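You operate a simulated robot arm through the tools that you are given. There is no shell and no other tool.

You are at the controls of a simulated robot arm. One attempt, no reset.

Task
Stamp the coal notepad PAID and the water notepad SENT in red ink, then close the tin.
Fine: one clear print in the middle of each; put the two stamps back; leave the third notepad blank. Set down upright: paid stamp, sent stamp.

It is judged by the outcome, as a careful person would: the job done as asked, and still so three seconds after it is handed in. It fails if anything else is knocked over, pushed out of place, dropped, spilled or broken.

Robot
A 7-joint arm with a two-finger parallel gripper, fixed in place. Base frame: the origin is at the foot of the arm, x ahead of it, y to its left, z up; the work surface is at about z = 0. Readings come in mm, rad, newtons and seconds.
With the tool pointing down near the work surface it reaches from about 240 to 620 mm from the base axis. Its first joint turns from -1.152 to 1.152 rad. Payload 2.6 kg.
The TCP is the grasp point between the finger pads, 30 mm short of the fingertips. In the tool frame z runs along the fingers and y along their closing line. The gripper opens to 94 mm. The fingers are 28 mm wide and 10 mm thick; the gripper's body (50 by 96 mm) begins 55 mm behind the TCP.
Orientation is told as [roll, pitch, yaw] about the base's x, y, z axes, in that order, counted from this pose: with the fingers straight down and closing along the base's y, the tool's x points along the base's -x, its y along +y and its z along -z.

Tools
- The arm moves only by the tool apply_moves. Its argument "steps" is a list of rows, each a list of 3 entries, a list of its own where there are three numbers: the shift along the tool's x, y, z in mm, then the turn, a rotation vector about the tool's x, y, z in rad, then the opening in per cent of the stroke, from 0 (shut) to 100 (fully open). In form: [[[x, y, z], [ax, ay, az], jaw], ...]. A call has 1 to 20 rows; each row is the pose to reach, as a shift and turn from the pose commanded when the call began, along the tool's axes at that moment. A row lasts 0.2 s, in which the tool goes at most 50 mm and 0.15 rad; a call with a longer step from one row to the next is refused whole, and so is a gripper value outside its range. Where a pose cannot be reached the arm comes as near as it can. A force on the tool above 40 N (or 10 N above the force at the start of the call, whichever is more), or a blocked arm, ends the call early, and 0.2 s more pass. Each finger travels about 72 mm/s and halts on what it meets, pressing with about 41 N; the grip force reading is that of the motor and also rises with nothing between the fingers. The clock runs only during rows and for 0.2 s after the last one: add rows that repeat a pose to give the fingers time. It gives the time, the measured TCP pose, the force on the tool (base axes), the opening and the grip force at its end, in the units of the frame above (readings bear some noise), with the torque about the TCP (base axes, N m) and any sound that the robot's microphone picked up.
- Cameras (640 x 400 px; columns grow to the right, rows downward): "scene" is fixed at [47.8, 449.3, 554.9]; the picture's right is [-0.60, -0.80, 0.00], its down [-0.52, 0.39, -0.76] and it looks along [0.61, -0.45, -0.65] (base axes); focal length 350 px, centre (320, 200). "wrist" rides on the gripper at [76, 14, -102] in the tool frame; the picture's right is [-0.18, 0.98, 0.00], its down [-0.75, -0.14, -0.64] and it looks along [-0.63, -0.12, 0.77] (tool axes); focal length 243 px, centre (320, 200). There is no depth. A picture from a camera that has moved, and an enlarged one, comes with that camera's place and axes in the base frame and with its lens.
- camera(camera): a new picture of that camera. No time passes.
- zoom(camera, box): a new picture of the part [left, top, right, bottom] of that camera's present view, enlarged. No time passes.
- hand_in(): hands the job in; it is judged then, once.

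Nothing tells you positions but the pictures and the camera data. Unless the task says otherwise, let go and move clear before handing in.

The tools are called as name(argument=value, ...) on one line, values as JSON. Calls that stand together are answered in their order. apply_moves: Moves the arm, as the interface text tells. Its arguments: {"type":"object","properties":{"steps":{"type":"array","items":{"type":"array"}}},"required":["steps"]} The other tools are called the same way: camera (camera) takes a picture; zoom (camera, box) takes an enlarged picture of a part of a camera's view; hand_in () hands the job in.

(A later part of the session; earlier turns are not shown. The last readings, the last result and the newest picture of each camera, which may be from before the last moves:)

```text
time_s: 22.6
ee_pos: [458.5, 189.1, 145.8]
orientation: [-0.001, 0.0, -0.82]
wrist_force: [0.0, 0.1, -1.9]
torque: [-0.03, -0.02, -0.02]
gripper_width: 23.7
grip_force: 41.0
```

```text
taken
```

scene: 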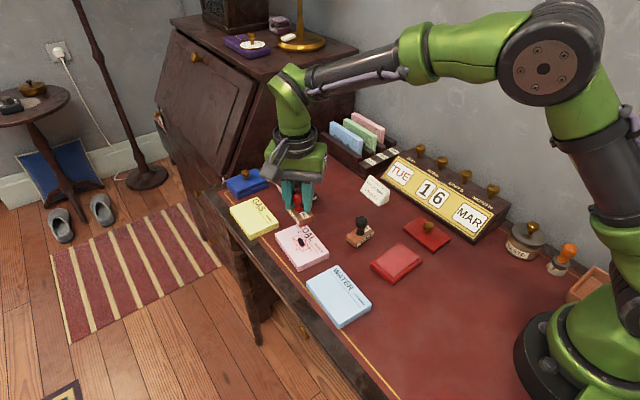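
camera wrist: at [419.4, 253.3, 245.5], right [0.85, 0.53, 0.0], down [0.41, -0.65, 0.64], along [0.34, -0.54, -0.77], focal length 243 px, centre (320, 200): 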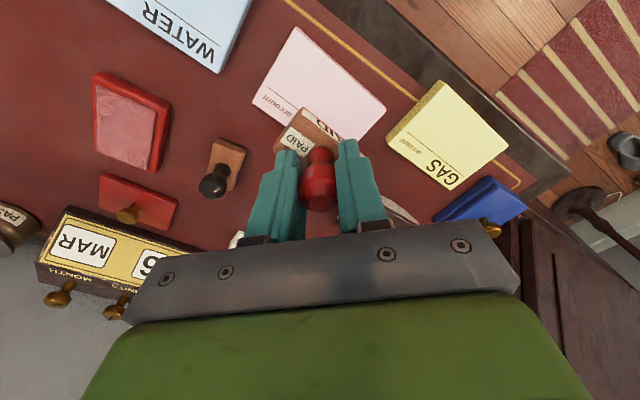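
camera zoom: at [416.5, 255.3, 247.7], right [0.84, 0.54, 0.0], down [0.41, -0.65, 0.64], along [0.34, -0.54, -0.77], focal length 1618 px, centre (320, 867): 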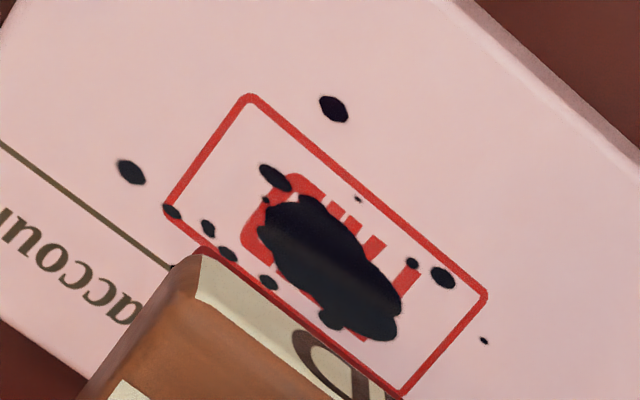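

A blot has spoiled the COAL print, so I need to understand what I can do about it. I'm looking closely at the other desk items before deciding.

zoom(camera="scene", box=[265, 160, 345, 215])

zoom(camera="scene", box=[500, 210, 620, 310])

zoom(camera="scene", box=[320, 110, 420, 180])

zoom(camera="scene", box=[215, 160, 345, 280])

```text
7.27 times, centred on (305, 188) of scene
camera zoom: at [47.8, 449.3, 554.9], right [-0.6, -0.8, 0.0], down [-0.52, 0.39, -0.76], along [0.61, -0.45, -0.65], focal length 2547 px, centre (429, 291)
```

zoom: 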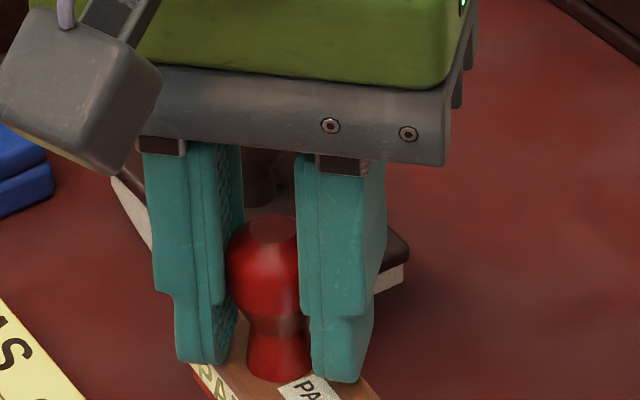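

```text
4.00 times, centred on (560, 260) of scene
camera zoom: at [47.8, 449.3, 554.9], right [-0.6, -0.8, 0.0], down [-0.52, 0.39, -0.76], along [0.61, -0.45, -0.65], focal length 1401 px, centre (-640, -40)
```

zoom: 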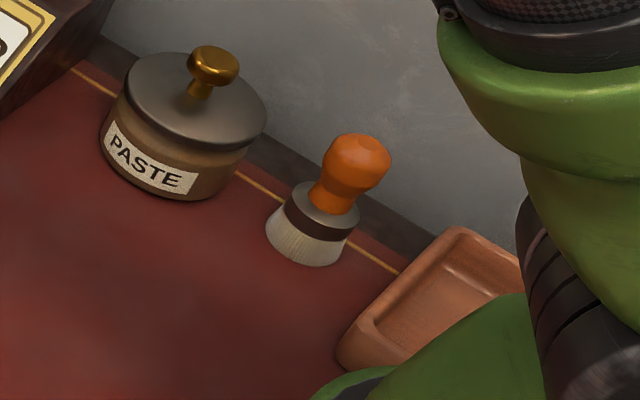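

```text
5.71 times, centred on (370, 145) of scene
camera zoom: at [47.8, 449.3, 554.9], right [-0.6, -0.8, 0.0], down [-0.52, 0.39, -0.76], along [0.61, -0.45, -0.65], focal length 2002 px, centre (34, 514)
```

zoom: 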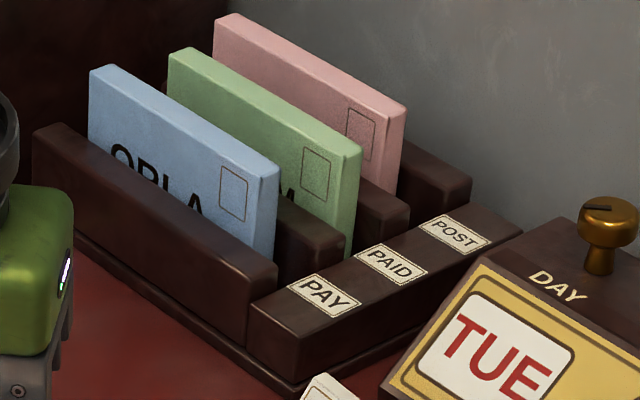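

```text
3.33 times, centred on (280, 220) of scene
camera zoom: at [47.8, 449.3, 554.9], right [-0.6, -0.8, 0.0], down [-0.52, 0.39, -0.76], along [0.61, -0.45, -0.65], focal length 1168 px, centre (453, 133)
```

zoom: 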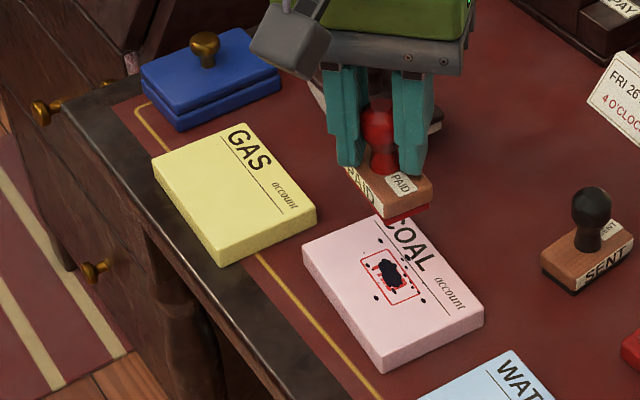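

The desk has a rocker blotter, which might soak up the fresh blot. First I'll take the PAID stamp back to exactly where it stood, reversing my moves, to free the gripper.

apply_moves(steps=[[[-6, -4, 0], [0, 0, -0.134], 0], [[-16, -9, 0], [0, 0, -0.268], 0], [[-26, -15, 0], [0, 0, -0.402], 0], [[-37, -21, 0], [0, 0, -0.536], 0], [[-48, -28, 0], [0, 0, -0.67], 0], [[-60, -34, 0], [0, 0, -0.804], 0], [[-72, -41, 0], [0, 0, -0.938], 0], [[-84, -48, 0], [0, 0, -1.072], 0], [[-96, -55, 0], [0, 0, -1.206], 0], [[-107, -61, 0], [0, 0, -1.34], 0], [[-114, -66, 0], [0, 0, -1.474], 0], [[-117, -67.4, 0], [0, 0, -1.606], 0], [[-117, -67.4, 10], [0, 0, -1.606], 0], [[-117, -67.4, 35], [0, 0, -1.606], 0], [[-117, -67.4, 60], [0, 0, -1.606], 0], [[-117, -67.4, 76], [0, 0, -1.606], 0], [[-117, -67.4, 85], [0, 0, -1.606], 0], [[-117, -67.4, 88], [0, 0, -1.606], 0], [[-117, -67.4, 88], [0, 0, -1.606], 0]])

zoom(camera="scene", box=[310, 180, 370, 240])

zoom(camera="wrist", box=[240, 80, 400, 240])

zoom(camera="scene", box=[260, 160, 340, 280])

```text
time_s: 26.6
ee_pos: [489.5, 59.7, 57.5]
orientation: [-0.001, 0.0, 0.786]
wrist_force: [-0.2, -0.2, -0.8]
torque: [0.01, -0.02, 0.04]
gripper_width: 23.7
grip_force: 41.2
```

```text
6.67 times, centred on (340, 210) of scene
camera zoom: at [47.8, 449.3, 554.9], right [-0.6, -0.8, 0.0], down [-0.52, 0.39, -0.76], along [0.61, -0.45, -0.65], focal length 2335 px, centre (187, 133)
```

zoom: 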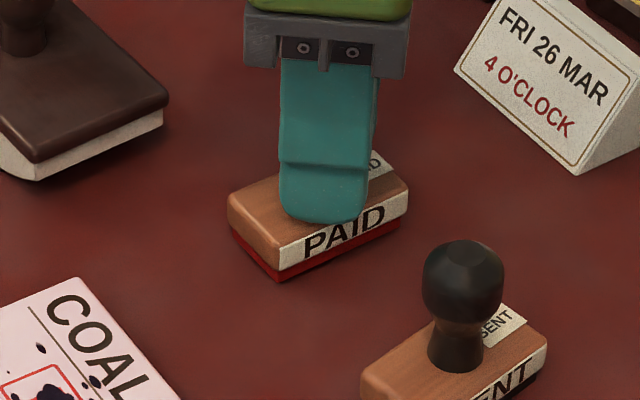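

```text
2.50 times, centred on (320, 160) of wrist
camera zoom: at [424.4, 15.1, 159.3], right [-0.56, 0.83, 0.0], down [0.63, 0.43, 0.64], along [0.53, 0.36, -0.77], focal length 606 px, centre (320, 300)
```

zoom: 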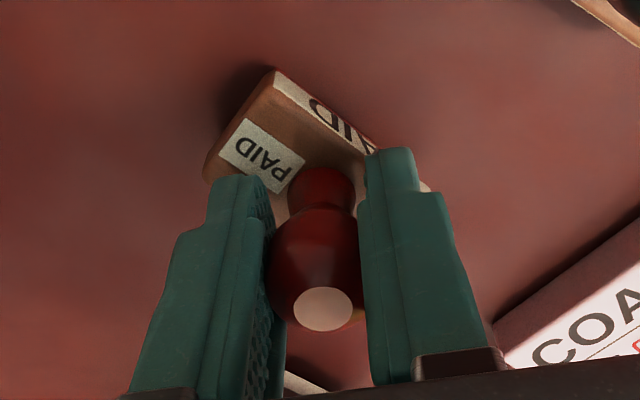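

```text
3.33 times, centred on (300, 220) of scene
camera zoom: at [47.8, 449.3, 554.9], right [-0.6, -0.8, 0.0], down [-0.52, 0.39, -0.76], along [0.61, -0.45, -0.65], focal length 1168 px, centre (387, 133)
```

zoom: 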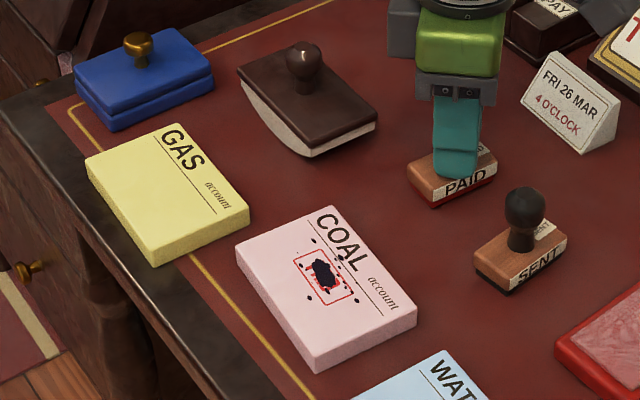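

The stamp is back over its own spot. Now I'm lowering it the last 2–3 mm and letting go.

apply_moves(steps=[[[0, 0, 1.5], [0, 0, 0], 0], [[0, 0, 2.7], [0, 0, 0], 0], [[0, 0, 2.7], [0, 0, 0], 0], [[0, 0, 2.7], [0, 0, 0], 20], [[0, 0, 2.7], [0, 0, 0], 35], [[0, 0, 2.7], [0, 0, 0], 50], [[0, 0, 2.7], [0, 0, 0], 50]])

zoom(camera="scene", box=[310, 180, 370, 240])

zoom(camera="wrist", box=[240, 80, 400, 240])

```text
time_s: 28.2
ee_pos: [489.7, 58.2, 55.5]
orientation: [0.001, 0.001, 0.784]
wrist_force: [0.8, 0.5, -0.2]
torque: [0.01, 0.01, 0.01]
gripper_width: 47.1
grip_force: 0.0
```

```text
6.67 times, centred on (340, 210) of scene
camera zoom: at [47.8, 449.3, 554.9], right [-0.6, -0.8, 0.0], down [-0.52, 0.39, -0.76], along [0.61, -0.45, -0.65], focal length 2335 px, centre (187, 133)
```

zoom: 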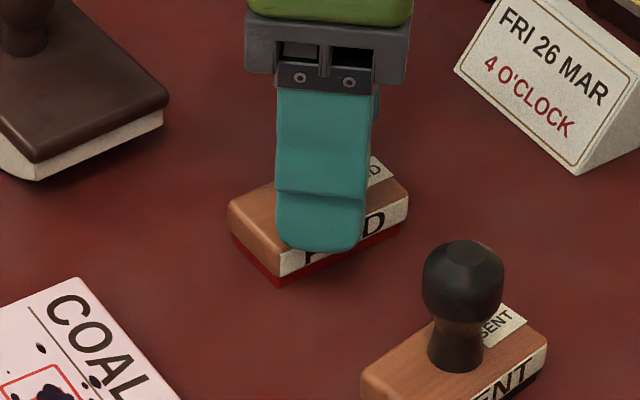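

```text
2.50 times, centred on (320, 160) of wrist
camera zoom: at [424.3, 14.9, 157.0], right [-0.56, 0.83, 0.0], down [0.63, 0.43, 0.64], along [0.53, 0.36, -0.77], focal length 606 px, centre (320, 300)
```

zoom: 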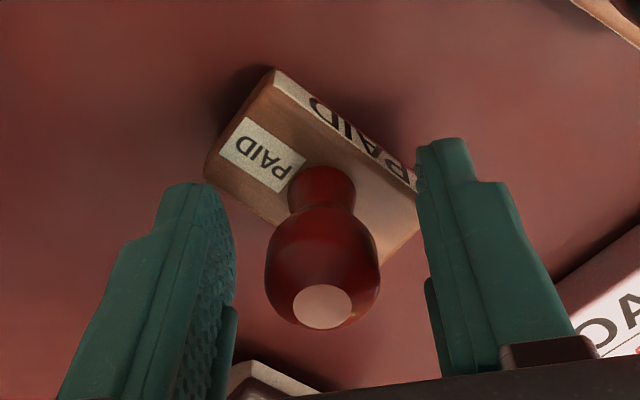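

PAID is standing upright in its place. I'm rising clear and turning to look at the rocker blotter.

apply_moves(steps=[[[0, 0, -15], [0, 0, 0], 50], [[0, 0, -45], [0, 0, 0], 50], [[0, 0, -80], [0, 0, 0], 55], [[0, 0, -95], [0, 0, 0.13], 60], [[-4, 4, -95], [0, 0, 0.26], 65], [[-8, 8, -95], [0, 0, 0.39], 70], [[-12, 12, -95], [0, 0, 0.52], 75], [[-15.5, 15.6, -95], [0, 0, 0.65], 75], [[-15.5, 15.6, -95], [0, 0, 0.785], 75], [[-15.5, 15.6, -95], [0, 0, 0.785], 75]])

camera(camera="wrist")

zoom(camera="wrist", box=[240, 100, 440, 250])

zoom(camera="scene", box=[250, 150, 350, 220])

```text
time_s: 30.4
ee_pos: [489.0, 79.7, 149.0]
orientation: [-0.001, 0.001, -0.001]
wrist_force: [-0.5, -0.5, 0.5]
torque: [-0.02, 0.02, -0.01]
gripper_width: 70.5
grip_force: 0.0
```

```text
taken
camera wrist: at [412.4, 94.7, 251.8], right [0.19, 0.98, 0.0], down [0.75, -0.14, 0.64], along [0.63, -0.12, -0.77], focal length 243 px, centre (320, 200)
```

wrist: 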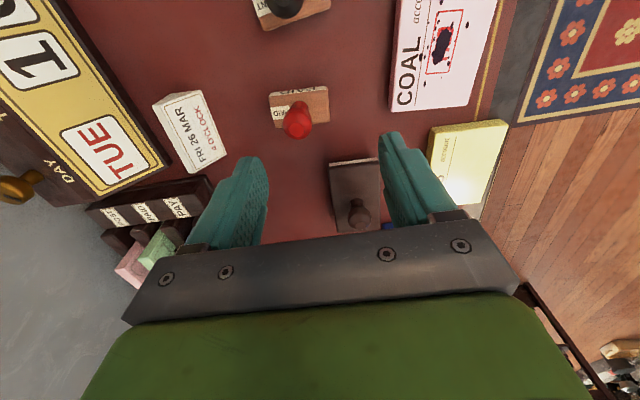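

```text
2.67 times, centred on (340, 175) of wrist
camera zoom: at [412.4, 94.7, 251.8], right [0.19, 0.98, 0.0], down [0.75, -0.14, 0.64], along [0.63, -0.12, -0.77], focal length 647 px, centre (267, 267)
```

zoom: 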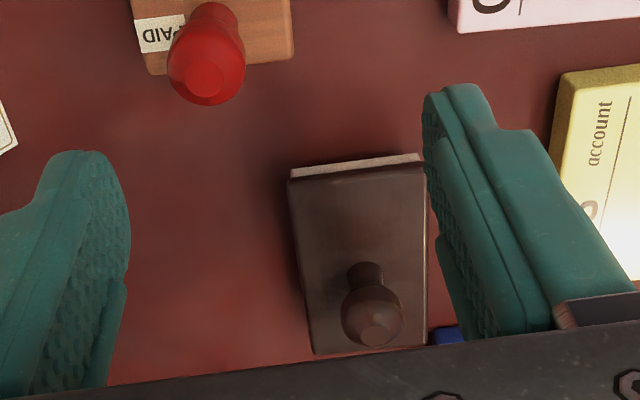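

```text
5.71 times, centred on (300, 185) of scene
camera zoom: at [47.8, 449.3, 554.9], right [-0.6, -0.8, 0.0], down [-0.52, 0.39, -0.76], along [0.61, -0.45, -0.65], focal length 2002 px, centre (434, 286)
```

zoom: 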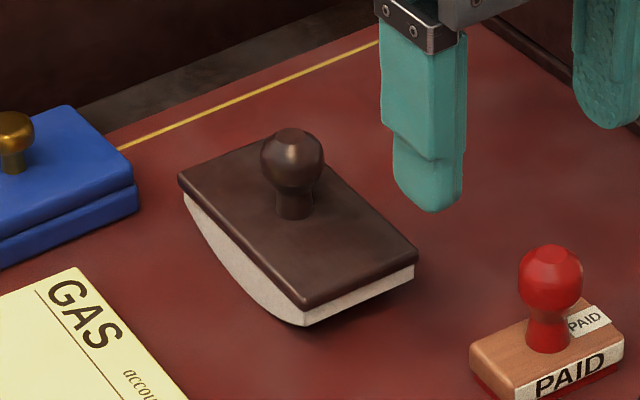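

The blotter's knob is at about (599, 104), which is within reach. I'll move in closer to measure it well before grasping.

apply_moves(steps=[[[-25, 6, 0], [0, 0, 0], 75], [[-50, 14, 0], [0, 0, 0], 70], [[-70, 22, 5], [0, 0, 0], 65], [[-70, 22, 15], [0, 0, 0], 60], [[-70, 22, 15], [0, 0, 0], 60]])

camera(camera="wrist")

zoom(camera="wrist", box=[250, 80, 390, 220])

```text
time_s: 31.6
ee_pos: [559.4, 102.3, 136.0]
orientation: [-0.001, 0.001, -0.002]
wrist_force: [0.0, -0.3, -0.7]
torque: [0.01, 0.02, -0.02]
gripper_width: 56.2
grip_force: 0.1
```

```text
taken
camera wrist: at [483.1, 116.3, 236.9], right [0.18, 0.98, 0.0], down [0.75, -0.14, 0.64], along [0.63, -0.12, -0.77], focal length 243 px, centre (320, 200)
```

wrist: 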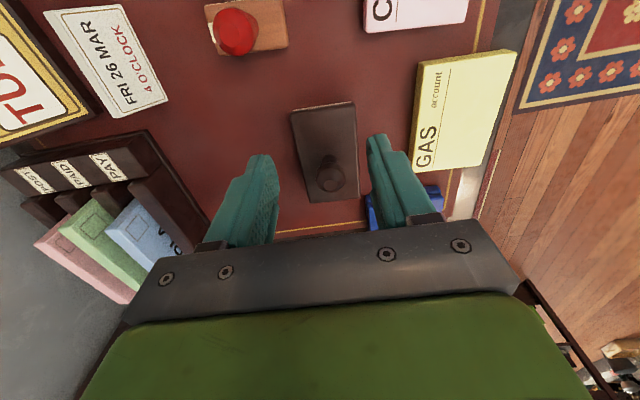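

```text
2.86 times, centred on (320, 150) of wrist
camera zoom: at [483.1, 116.3, 236.9], right [0.18, 0.98, 0.0], down [0.75, -0.14, 0.64], along [0.63, -0.12, -0.77], focal length 693 px, centre (320, 343)
```

zoom: 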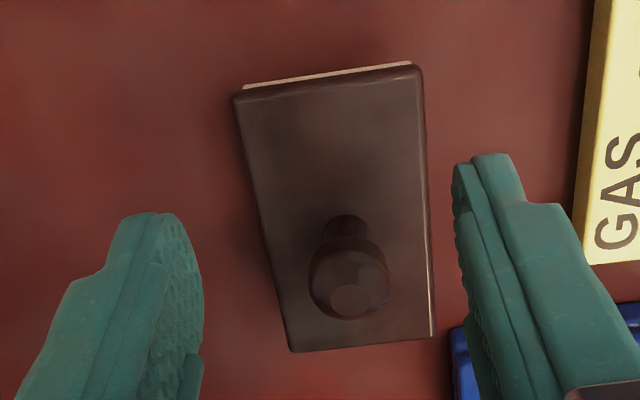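

The blotter's knob is near (601–604, 103). I'll move above it and check the alignment again.

apply_moves(steps=[[[-20, 0, 0], [0, 0, 0], 58], [[-41, 0.5, 0], [0, 0, 0], 56], [[-41, 0.5, 12], [0, 0, 0], 54], [[-41, 0.5, 24], [0, 0, 0], 54], [[-41, 0.5, 24], [0, 0, 0], 54]])

camera(camera="wrist")

zoom(camera="wrist", box=[260, 80, 380, 200])

zoom(camera="scene", box=[250, 130, 350, 220])

```text
time_s: 32.8
ee_pos: [599.4, 103.8, 110.8]
orientation: [0.0, 0.001, -0.001]
wrist_force: [-0.6, 0.6, -0.1]
torque: [0.0, -0.01, 0.03]
gripper_width: 50.6
grip_force: 0.1
```

```text
taken
camera wrist: at [523.7, 117.3, 212.8], right [0.18, 0.98, 0.0], down [0.75, -0.14, 0.64], along [0.63, -0.12, -0.77], focal length 243 px, centre (320, 200)
```

wrist: 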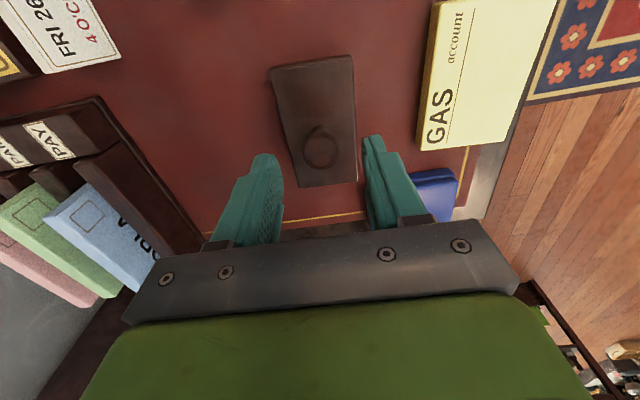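

```text
3.33 times, centred on (320, 140) of wrist
camera zoom: at [523.7, 117.3, 212.8], right [0.18, 0.98, 0.0], down [0.75, -0.14, 0.64], along [0.63, -0.12, -0.77], focal length 809 px, centre (320, 400)
```

zoom: 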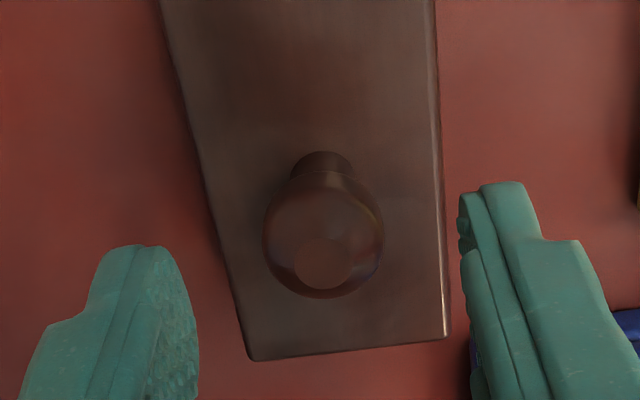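

```text
4.44 times, centred on (300, 175) of scene
camera zoom: at [47.8, 449.3, 554.9], right [-0.6, -0.8, 0.0], down [-0.52, 0.39, -0.76], along [0.61, -0.45, -0.65], focal length 1557 px, centre (409, 311)
```

zoom: 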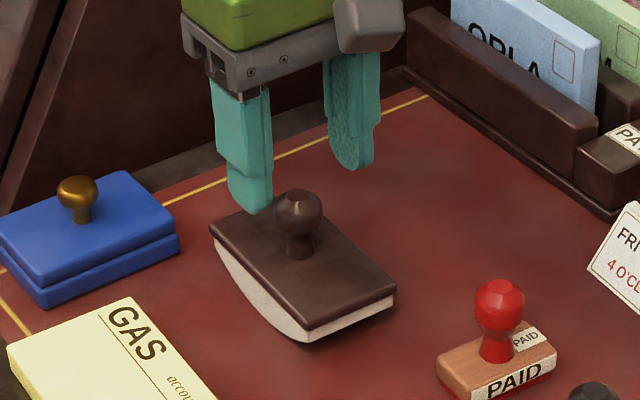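

The knob is a few mm further out than the gripper. I'll shift +5 mm and come down partway to refine.

apply_moves(steps=[[[-3, 0.3, 5], [0, 0, 0], 54], [[-5, 0.3, 14], [0, 0, 0], 54], [[-5, 0.3, 25], [0, 0, 0], 54], [[-5, 0.3, 25], [0, 0, 0], 54]])

zoom(camera="wrist", box=[250, 80, 390, 220])

zoom(camera="scene", box=[260, 140, 340, 220])

```text
time_s: 33.8
ee_pos: [605.1, 102.2, 86.4]
orientation: [-0.001, 0.0, 0.001]
wrist_force: [1.5, 0.0, 0.5]
torque: [0.02, 0.01, 0.02]
gripper_width: 50.9
grip_force: 0.0
```

```text
2.86 times, centred on (320, 150) of wrist
camera zoom: at [528.3, 117.5, 187.6], right [0.18, 0.98, 0.0], down [0.75, -0.14, 0.64], along [0.63, -0.12, -0.77], focal length 693 px, centre (320, 343)
```

zoom: 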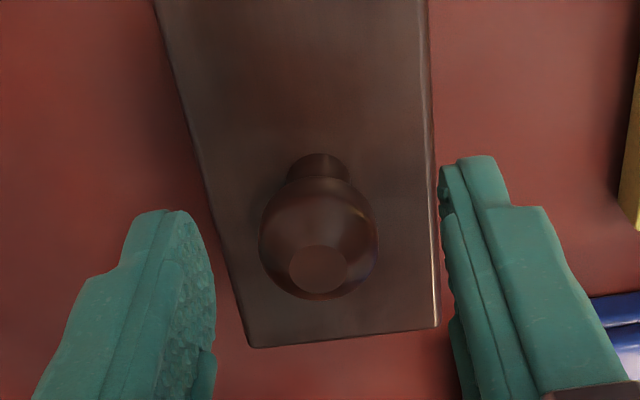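

```text
5.00 times, centred on (300, 180) of scene
camera zoom: at [47.8, 449.3, 554.9], right [-0.6, -0.8, 0.0], down [-0.52, 0.39, -0.76], along [0.61, -0.45, -0.65], focal length 1751 px, centre (420, 300)
```

zoom: 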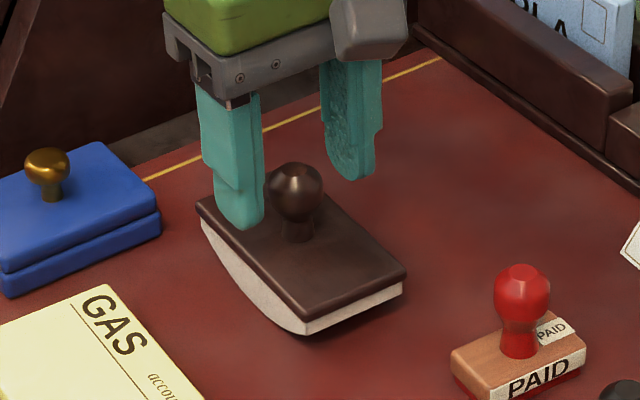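

It's aligned. I'm lowering to the knob's widest part, keeping the fingertips just above the plate, and closing.

apply_moves(steps=[[[-0.5, -0.3, 7], [0, 0, 0], 54], [[-0.5, -0.3, 14], [0, 0, 0], 54], [[-0.5, -0.3, 20], [0, 0, 0], 54], [[-0.5, -0.3, 20], [0, 0, 0], 54]])

zoom(camera="scene", box=[260, 140, 340, 220])

zoom(camera="wrist", box=[250, 80, 390, 220])

```text
time_s: 34.8
ee_pos: [604.3, 102.4, 65.7]
orientation: [0.0, 0.0, 0.001]
wrist_force: [0.1, -0.4, 0.3]
torque: [0.03, 0.01, -0.03]
gripper_width: 50.7
grip_force: 0.1
```

```text
5.00 times, centred on (300, 180) of scene
camera zoom: at [47.8, 449.3, 554.9], right [-0.6, -0.8, 0.0], down [-0.52, 0.39, -0.76], along [0.61, -0.45, -0.65], focal length 1751 px, centre (420, 300)
```

zoom: 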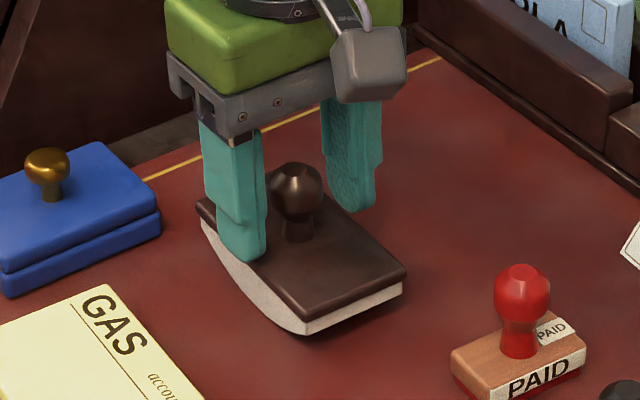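

```text
2.86 times, centred on (320, 150) of wrist
camera zoom: at [528.9, 117.4, 168.0], right [0.18, 0.98, 0.0], down [0.75, -0.14, 0.64], along [0.63, -0.12, -0.77], focal length 693 px, centre (320, 343)
```

zoom: 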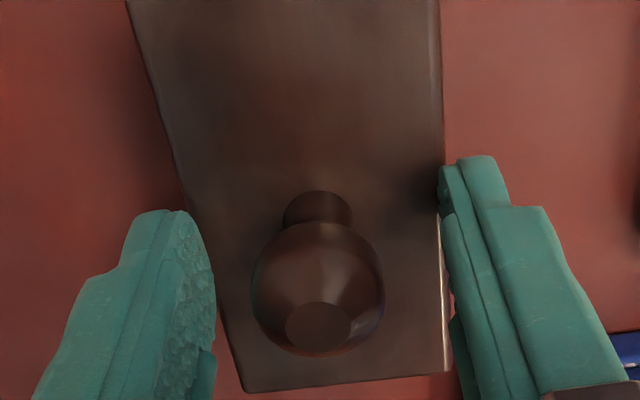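

The knob is well placed between the pads. Closing now.

apply_moves(steps=[[[0, 0, 0], [0, 0, 0], 40], [[0, 0, 0], [0, 0, 0], 30], [[0, 0, 0], [0, 0, 0], 20], [[0, 0, 0], [0, 0, 0], 5], [[0, 0, 0], [0, 0, 0], 0], [[0, 0, 0], [0, 0, 0], 0]])

zoom(camera="wrist", box=[250, 80, 390, 220])

zoom(camera="scene", box=[260, 140, 340, 220])

```text
time_s: 36.2
ee_pos: [604.8, 102.8, 65.8]
orientation: [0.0, 0.0, 0.001]
wrist_force: [0.3, -0.8, -0.5]
torque: [0.01, -0.02, 0.0]
gripper_width: 24.7
grip_force: 41.3
```

```text
2.86 times, centred on (320, 150) of wrist
camera zoom: at [529.0, 117.3, 168.2], right [0.18, 0.98, 0.0], down [0.75, -0.14, 0.64], along [0.63, -0.12, -0.77], focal length 693 px, centre (320, 343)
```

zoom: 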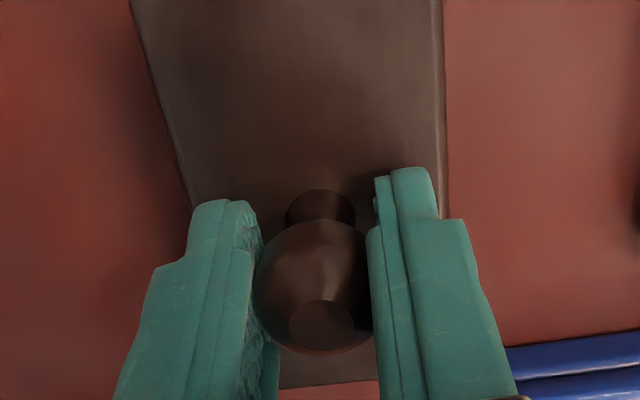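

```text
5.00 times, centred on (300, 180) of scene
camera zoom: at [47.8, 449.3, 554.9], right [-0.6, -0.8, 0.0], down [-0.52, 0.39, -0.76], along [0.61, -0.45, -0.65], focal length 1751 px, centre (420, 300)
```

zoom: 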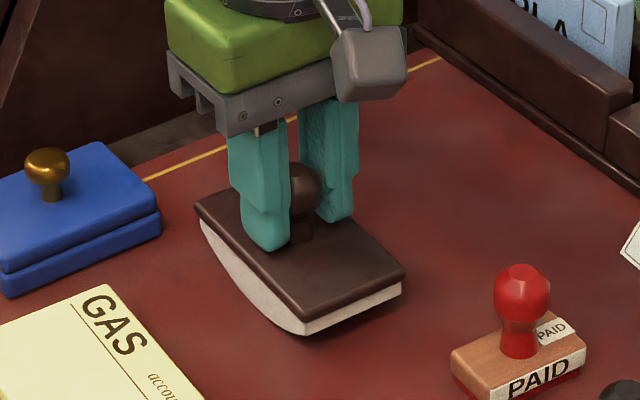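

The blotter is held. I'm lifting it straight up and carrying it to just above the blot on COAL.

apply_moves(steps=[[[0, 0, -8], [0, 0, 0], 0], [[0, 0, -28], [0, 0, 0], 0], [[0, 0, -52], [0, 0, 0], 0], [[8, 5, -60], [0, 0, 0], 0], [[34, 20, -60], [0, 0, 0], 0], [[68, 40, -60], [0, 0, 0], 0], [[102, 61, -60], [0, 0, 0], 0], [[132, 79, -60], [0, 0, 0], 0], [[146.3, 87.1, -60], [0, 0, 0], 0], [[146.3, 87.1, -60], [0, 0, 0], 0]])

camera(camera="wrist")

zoom(camera="scene", box=[230, 140, 370, 280])

```text
time_s: 38.4
ee_pos: [561.7, 233.0, 148.9]
orientation: [-0.002, 0.001, 0.001]
wrist_force: [1.0, 0.6, -2.2]
torque: [0.0, 0.01, 0.02]
gripper_width: 24.8
grip_force: 41.0
out of reach, approached as far as the arm can: row 4, 5, 6, 7, 8, 9, 10
```

```text
taken
camera wrist: at [483.8, 246.4, 250.6], right [0.18, 0.98, 0.0], down [0.75, -0.14, 0.64], along [0.63, -0.12, -0.77], focal length 243 px, centre (320, 200)
```

wrist: 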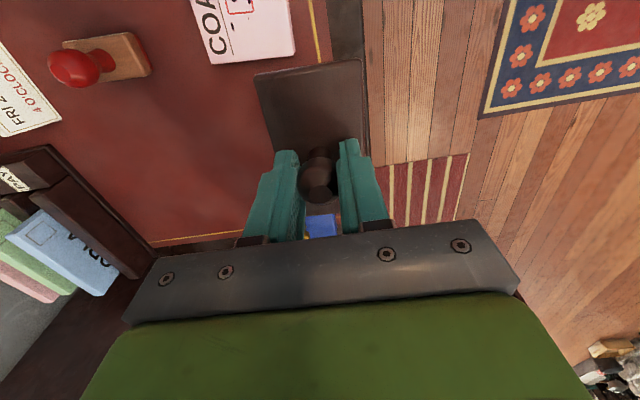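

```text
2.86 times, centred on (300, 210) of scene
camera zoom: at [47.8, 449.3, 554.9], right [-0.6, -0.8, 0.0], down [-0.52, 0.39, -0.76], along [0.61, -0.45, -0.65], focal length 1001 px, centre (377, 171)
```

zoom: 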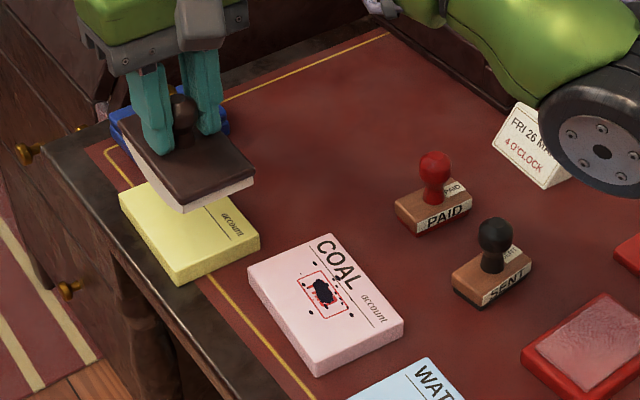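

The arm couldn't follow that path at full stretch and stopped at (562, 233, 149), clear of everything. I'll send a hold command to see where it now takes its commanded pose to be.

apply_moves(steps=[[[0, 0, 0], [0, 0, 0], 0]])

```text
time_s: 38.8
ee_pos: [560.1, 231.3, 149.0]
orientation: [0.002, 0.002, 0.0]
wrist_force: [-0.4, 0.1, -2.8]
torque: [0.04, -0.02, 0.03]
gripper_width: 25.0
grip_force: 40.9
```

The commanded pose now matches the arm's real position. I'll move inward from here to above COAL.

apply_moves(steps=[[[15, -6, 0], [0, 0, 0], 0], [[38, -16, 0], [0, 0, 0], 0], [[62, -26, 0], [0, 0, 0], 0], [[86, -36, 0], [0, 0, 0], 0], [[100.8, -42, 0], [0, 0, 0], 0], [[100.8, -42, 12], [0, 0, 0], 0], [[100.8, -42, 24], [0, 0, 0], 0], [[100.8, -42, 24], [0, 0, 0], 0]])

camera(camera="wrist")

zoom(camera="scene", box=[230, 160, 370, 290])

```text
time_s: 40.6
ee_pos: [560.3, 232.9, 147.1]
orientation: [-0.001, 0.0, 0.0]
wrist_force: [-0.2, 0.3, -2.7]
torque: [-0.01, -0.04, -0.02]
gripper_width: 24.6
grip_force: 40.9
out of reach, approached as far as the arm can: row 1, 2, 3, 4, 5, 6, 7, 8
```

```text
taken
camera wrist: at [483.9, 246.9, 249.4], right [0.18, 0.98, 0.0], down [0.75, -0.14, 0.64], along [0.63, -0.12, -0.77], focal length 243 px, centre (320, 200)
```

wrist: 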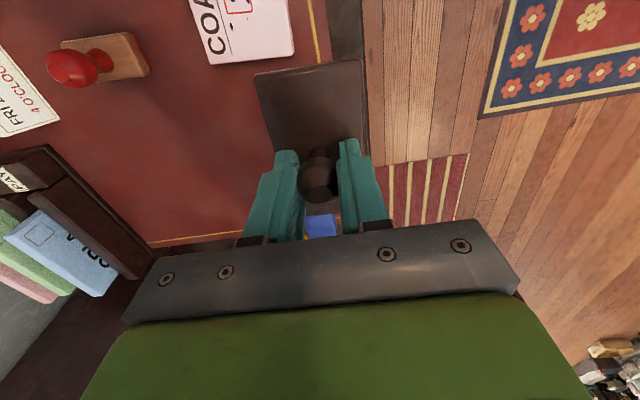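

```text
3.08 times, centred on (300, 225) of scene
camera zoom: at [47.8, 449.3, 554.9], right [-0.6, -0.8, 0.0], down [-0.52, 0.39, -0.76], along [0.61, -0.45, -0.65], focal length 1078 px, centre (382, 123)
```

zoom: 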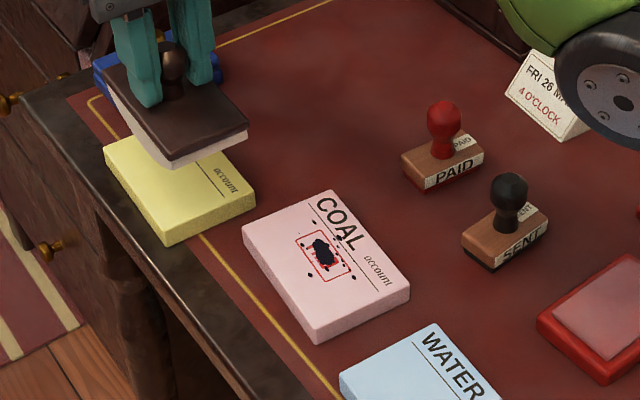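

The arm seems to have folded into an awkward posture, with the elbow swung low. I'm checking the whole scene before moving again.

camera(camera="scene")

zoom(camera="scene", box=[340, 80, 520, 260])

```text
taken
```

scene: 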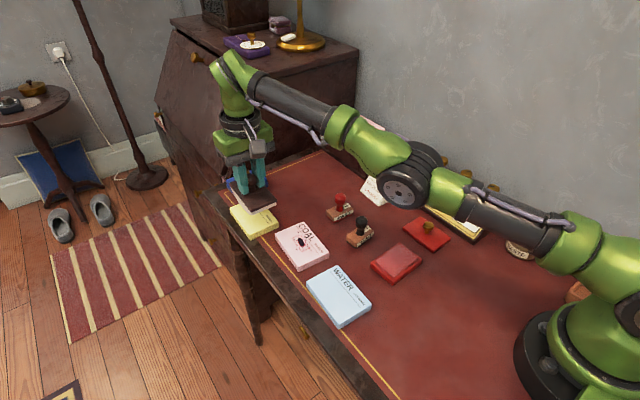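

```text
2.22 times, centred on (430, 170) of scene
camera zoom: at [47.8, 449.3, 554.9], right [-0.6, -0.8, 0.0], down [-0.52, 0.39, -0.76], along [0.61, -0.45, -0.65], focal length 778 px, centre (76, 267)
```

zoom: 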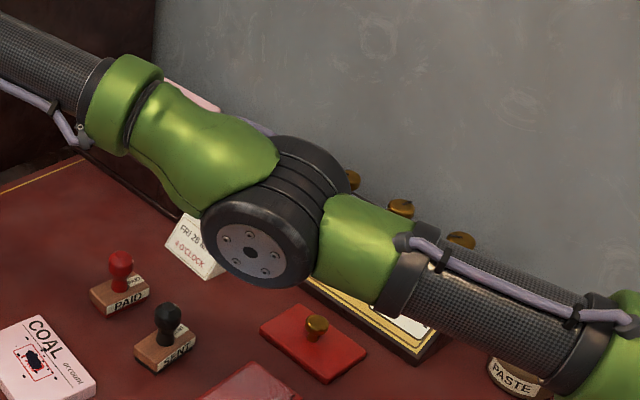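

The elbow has stretched past straight and bent the wrong way, which is why inward moves fail. It is still high above the desk, so I'll stretch outward to straighten it and then fold back in.

apply_moves(steps=[[[-9, 4, 0], [0, 0, 0], 0], [[-18, 8, 0], [0, 0, 0], 0], [[-28, 12, 0], [0, 0, 0], 0], [[-10, 4, 0], [0, 0, 0], 0], [[10, -4, 0], [0, 0, 0], 0], [[30, -12, 0], [0, 0, 0], 0]])

camera(camera="scene")

```text
time_s: 42.0
ee_pos: [559.5, 230.1, 155.0]
orientation: [0.0, 0.003, 0.0]
wrist_force: [0.0, 0.2, -2.7]
torque: [0.01, 0.01, 0.03]
gripper_width: 24.9
grip_force: 41.6
out of reach, approached as far as the arm can: row 1, 2, 3, 4, 5, 6
```

```text
taken
```

scene: 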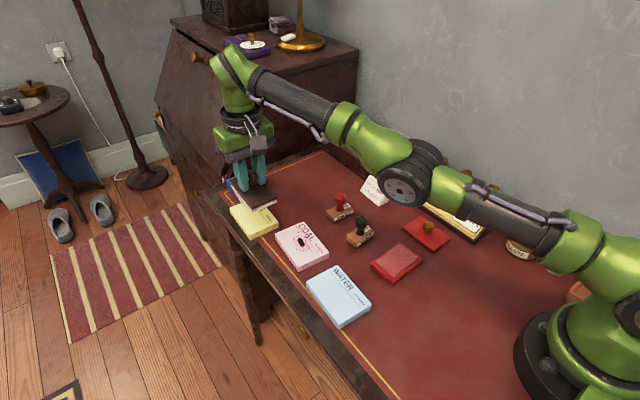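

I'll probe which small moves the arm still accepts, so I can work it out of this posture safely.

apply_moves(steps=[[[-2, 1, 0], [0, 0, 0], 0], [[-4, 2, 0], [0, 0, 0], 0], [[-6, 3, 0], [0, 0, 0], 0], [[-8, 4, 0], [0, 0, 0], 0], [[-10, 5, 0], [0, 0, 0], 0]])

apply_moves(steps=[[[0, 0, 10], [0, 0, 0], 0], [[0, 0, 20], [0, 0, 0], 0]])

```text
time_s: 43.2
ee_pos: [560.6, 231.5, 154.9]
orientation: [0.001, -0.001, 0.0]
wrist_force: [0.3, 0.3, -3.1]
torque: [-0.01, -0.01, 0.01]
gripper_width: 25.0
grip_force: 41.4
out of reach, approached as far as the arm can: row 3, 4, 5
```

```text
time_s: 43.8
ee_pos: [560.7, 230.7, 134.3]
orientation: [-0.001, 0.001, 0.001]
wrist_force: [0.3, 0.3, -3.3]
torque: [0.04, 0.01, -0.02]
gripper_width: 24.7
grip_force: 41.0
```

Moving down works. I'll try small steps inward from here.

apply_moves(steps=[[[2, -1, 0], [0, 0, 0], 0], [[4, -2, 0], [0, 0, 0], 0], [[6, -3, 0], [0, 0, 0], 0], [[9, -4, 0], [0, 0, 0], 0], [[12, -5, 0], [0, 0, 0], 0], [[15, -6, 0], [0, 0, 0], 0]])

```text
time_s: 45.2
ee_pos: [546.5, 226.8, 134.4]
orientation: [0.0, -0.001, 0.001]
wrist_force: [-0.1, 0.7, -2.4]
torque: [0.01, 0.01, -0.01]
gripper_width: 24.8
grip_force: 41.1
```

Inward motion works again. I'm checking the elbow posture before continuing.

camera(camera="scene")

```text
taken
```

scene: 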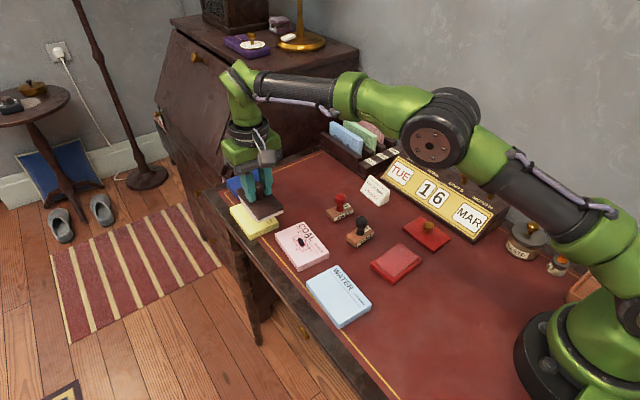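

The elbow is back up and nothing on the desk was touched. I'm continuing inward to above COAL.

apply_moves(steps=[[[12, -5, 0], [0, 0, 0], 0], [[30, -13, 0], [0, 0, 0], 0], [[52, -22, 0], [0, 0, 0], 0], [[72, -31, 0], [0, 0, 0], 0], [[87, -36.8, 0], [0, 0, 0], 0], [[87, -36.8, 10], [0, 0, 0], 0], [[87, -36.8, 19], [0, 0, 0], 0], [[87, -36.8, 19], [0, 0, 0], 0]])

camera(camera="wrist")

zoom(camera="scene", box=[240, 170, 360, 290])

```text
time_s: 47.0
ee_pos: [459.0, 189.1, 116.2]
orientation: [-0.001, 0.001, 0.001]
wrist_force: [0.2, 0.7, -2.6]
torque: [0.03, 0.02, 0.04]
gripper_width: 24.9
grip_force: 40.3
```

```text
taken
camera wrist: at [382.5, 203.6, 217.6], right [0.18, 0.98, 0.0], down [0.75, -0.14, 0.64], along [0.63, -0.12, -0.77], focal length 243 px, centre (320, 200)
```

wrist: 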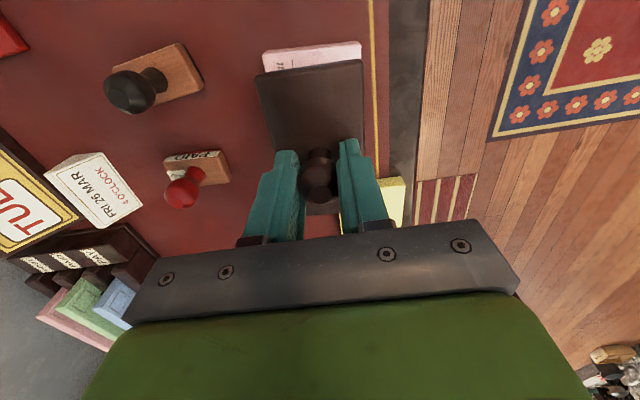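

```text
3.33 times, centred on (300, 230) of scene
camera zoom: at [47.8, 449.3, 554.9], right [-0.6, -0.8, 0.0], down [-0.52, 0.39, -0.76], along [0.61, -0.45, -0.65], focal length 1168 px, centre (387, 100)
```

zoom: 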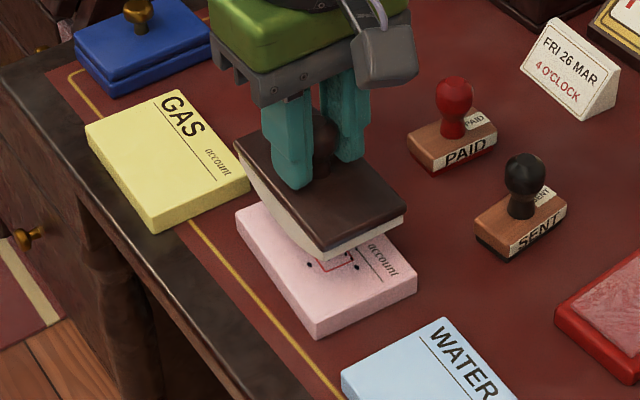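

The blotter is right above the blot. I'm lowering it gently to touch.

apply_moves(steps=[[[0, 0, 10], [0, 0, 0], 0], [[0, 0, 20], [0, 0, 0], 0], [[0, 0, 27], [0, 0, 0], 0], [[0, 0, 30], [0, 0, 0], 0], [[0, 0, 32], [0, 0, 0], 0], [[0, 0, 33], [0, 0, 0], 0], [[0, 0, 33], [0, 0, 0], 0]])

zoom(camera="scene", box=[250, 190, 350, 290])

```text
time_s: 48.6
ee_pos: [460.2, 189.7, 83.9]
orientation: [0.001, -0.002, -0.001]
wrist_force: [-2.8, -0.5, 10.7]
torque: [-0.05, 0.19, 0.04]
gripper_width: 24.9
grip_force: 41.0
```

```text
4.00 times, centred on (300, 240) of scene
camera zoom: at [47.7, 449.3, 555.0], right [-0.6, -0.8, 0.0], down [-0.52, 0.39, -0.76], along [0.61, -0.45, -0.65], focal length 1401 px, centre (400, 40)
```

zoom: 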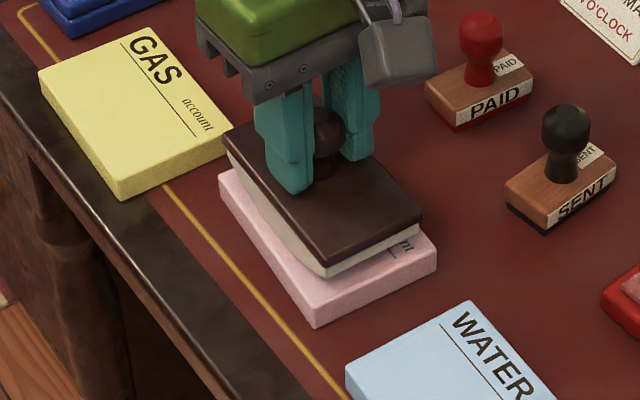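

It's in contact at about 11 N. I'll roll it gently each way over the blot, then lift to see the result.

apply_moves(steps=[[[-3.3, 0, -0.2], [0, 0.05, 0], 0], [[-6.6, 0, -0.3], [0, 0.1, 0], 0], [[-9.9, 0, -0.5], [0, 0.15, 0], 0], [[-9.9, 0, -0.5], [0, 0.15, 0], 0], [[-5, 0, -0.3], [0, 0.075, 0], 0], [[0, 0, 0], [0, 0, 0], 0], [[5, 0, -0.3], [0, -0.075, 0], 0], [[9.9, 0, -0.5], [0, -0.15, 0], 0], [[9.9, 0, -0.5], [0, -0.15, 0], 0], [[5, 0, -0.3], [0, -0.075, 0], 0], [[0, 0, 0], [0, 0, 0], 0]])

zoom(camera="scene", box=[250, 190, 350, 290])

```text
time_s: 51.0
ee_pos: [459.9, 189.1, 82.9]
orientation: [-0.001, 0.001, 0.0]
wrist_force: [-0.5, 1.0, 18.2]
torque: [0.18, -0.04, -0.01]
gripper_width: 24.7
grip_force: 40.9
```

```text
4.00 times, centred on (300, 240) of scene
camera zoom: at [47.6, 449.2, 555.0], right [-0.6, -0.8, 0.0], down [-0.52, 0.39, -0.76], along [0.61, -0.45, -0.65], focal length 1401 px, centre (400, 40)
```

zoom: 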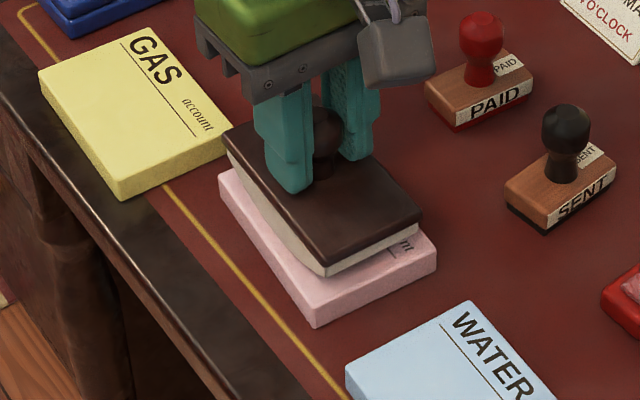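

Now lifting straight up to see what the blotter did.

apply_moves(steps=[[[0, 0, -5], [0, 0, 0], 0], [[0, 0, -20], [0, 0, 0], 0], [[0, 0, -40], [0, 0, 0], 0], [[0, 0, -60], [0, 0, 0], 0], [[0, 0, -60], [0, 0, 0], 0]])

zoom(camera="scene", box=[260, 205, 340, 275])

zoom(camera="scene", box=[250, 150, 350, 230])

```text
time_s: 52.2
ee_pos: [459.5, 189.0, 141.8]
orientation: [-0.001, -0.001, 0.0]
wrist_force: [-0.2, 0.1, -2.7]
torque: [0.0, 0.0, 0.01]
gripper_width: 24.9
grip_force: 41.0
```

```text
5.71 times, centred on (300, 240) of scene
camera zoom: at [47.8, 449.3, 554.9], right [-0.6, -0.8, 0.0], down [-0.52, 0.39, -0.76], along [0.61, -0.45, -0.65], focal length 2002 px, centre (434, -29)
```

zoom: 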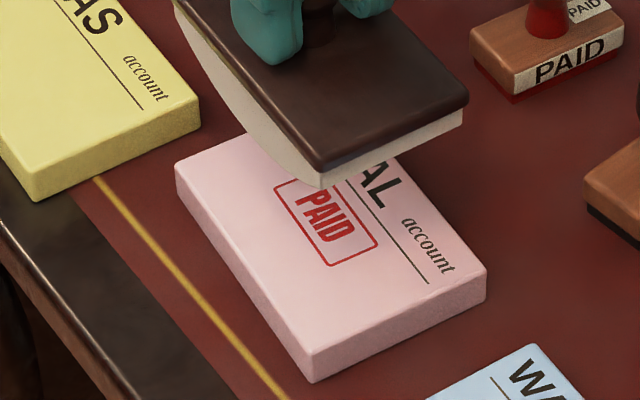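

```text
5.00 times, centred on (300, 190) of scene
camera zoom: at [47.8, 449.3, 554.9], right [-0.6, -0.8, 0.0], down [-0.52, 0.39, -0.76], along [0.61, -0.45, -0.65], focal length 1751 px, centre (420, 250)
```

zoom: 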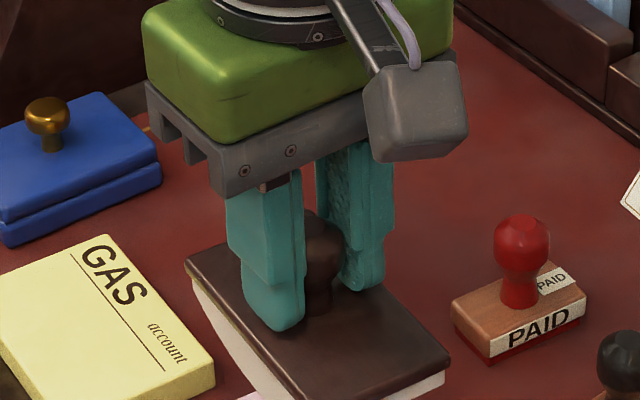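

The blotter soaked up the blot and left one clear red PAID print. I'll return the blotter to its original spot now, staying low so the arm doesn't overstretch again.

apply_moves(steps=[[[0, 0, 10], [0, 0, 0], 0], [[-10, -6, 22], [0, 0, 0], 0], [[-30, -18, 34], [0, 0, 0], 0], [[-52, -31, 38], [0, 0, 0], 0], [[-74, -44, 40], [0, 0, 0], 0], [[-96, -57, 42], [0, 0, 0], 0], [[-116, -69, 44], [0, 0, 0], 0], [[-132, -78, 46], [0, 0, 0], 0], [[-142, -84, 48], [0, 0, 0], 0], [[-145.3, -86.3, 50], [0, 0, 0], 0], [[-145.3, -86.3, 60], [0, 0, 0], 0], [[-145.3, -86.3, 68], [0, 0, 0], 0], [[-145.3, -86.3, 71], [0, 0, 0], 0], [[-145.3, -86.3, 71], [0, 0, 0], 0]])

zoom(camera="scene", box=[260, 140, 340, 220])

camera(camera="wrist")

zoom(camera="wrist", box=[250, 80, 390, 220])

```text
time_s: 55.2
ee_pos: [604.7, 103.5, 71.6]
orientation: [-0.001, 0.001, 0.0]
wrist_force: [-1.1, 0.4, -2.3]
torque: [-0.02, 0.01, -0.03]
gripper_width: 24.5
grip_force: 40.8
```

```text
5.00 times, centred on (300, 180) of scene
camera zoom: at [47.8, 449.3, 554.9], right [-0.6, -0.8, 0.0], down [-0.52, 0.39, -0.76], along [0.61, -0.45, -0.65], focal length 1751 px, centre (420, 300)
```

zoom: 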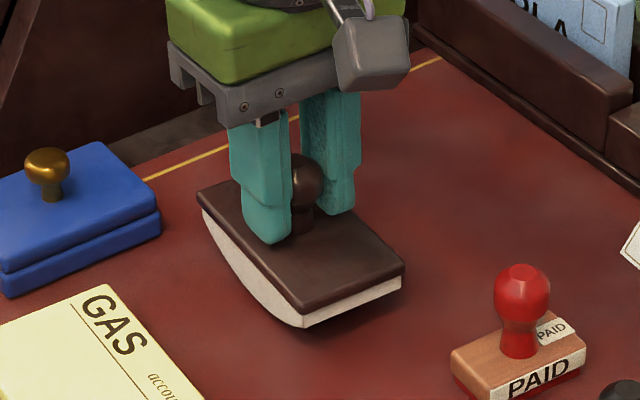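

```text
taken
camera wrist: at [527.2, 117.3, 173.8], right [0.18, 0.98, 0.0], down [0.75, -0.14, 0.64], along [0.63, -0.12, -0.77], focal length 243 px, centre (320, 200)
```

wrist: 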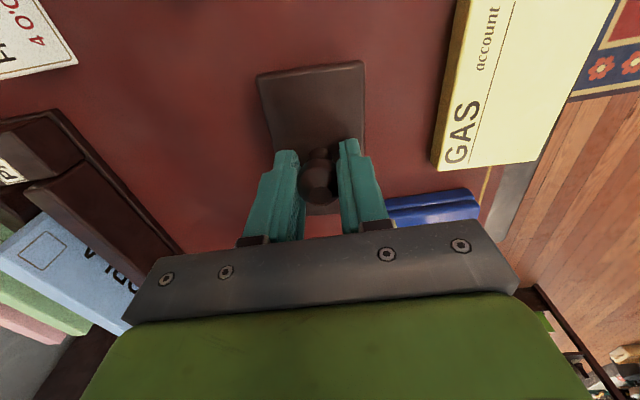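

```text
2.86 times, centred on (320, 150) of wrist
camera zoom: at [527.2, 117.3, 173.8], right [0.18, 0.98, 0.0], down [0.75, -0.14, 0.64], along [0.63, -0.12, -0.77], focal length 693 px, centre (320, 343)
```

zoom: 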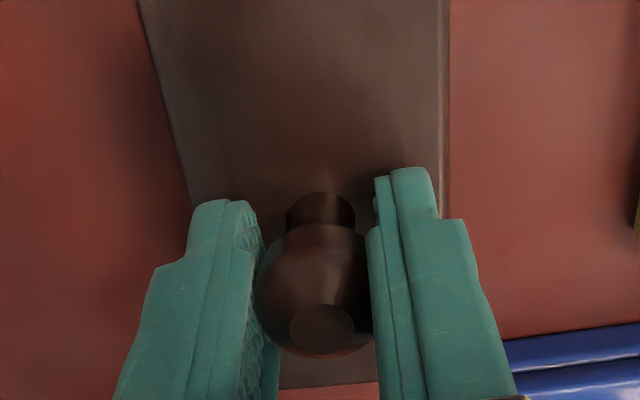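

The blotter is nearly home but slipped about 0.05 rad in pitch in the grip. I'll level it, lower it onto the desk, and compare with how it stood before.

apply_moves(steps=[[[0, 0, 0], [0, 0.025, 0], 0], [[0, 0, 0], [0, 0.05, 0], 0], [[0, 0, 2], [0, 0.05, 0], 0], [[0, 0, 4], [0, 0.05, 0], 0], [[0, 0, 5], [0, 0.05, 0], 0], [[0, 0, 5], [0, 0.05, 0], 0]])

zoom(camera="scene", box=[260, 140, 340, 220])

```text
time_s: 56.6
ee_pos: [602.0, 104.1, 65.4]
orientation: [0.0, 0.05, 0.0]
wrist_force: [0.2, 0.3, -3.0]
torque: [0.01, 0.01, 0.0]
gripper_width: 25.1
grip_force: 40.9
out of reach, approached as far as the arm can: row 2, 4, 5
```

```text
5.00 times, centred on (300, 180) of scene
camera zoom: at [47.8, 449.3, 554.9], right [-0.6, -0.8, 0.0], down [-0.52, 0.39, -0.76], along [0.61, -0.45, -0.65], focal length 1751 px, centre (420, 300)
```

zoom: 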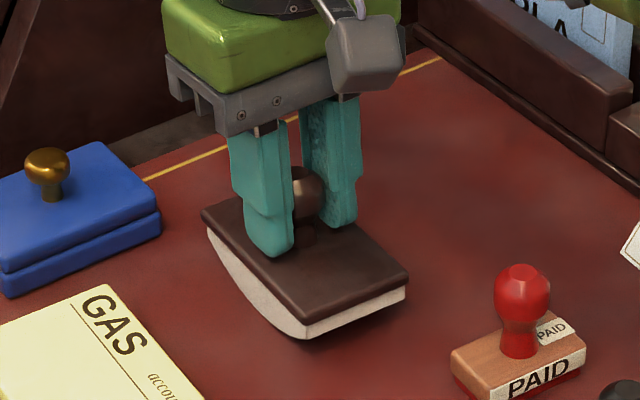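

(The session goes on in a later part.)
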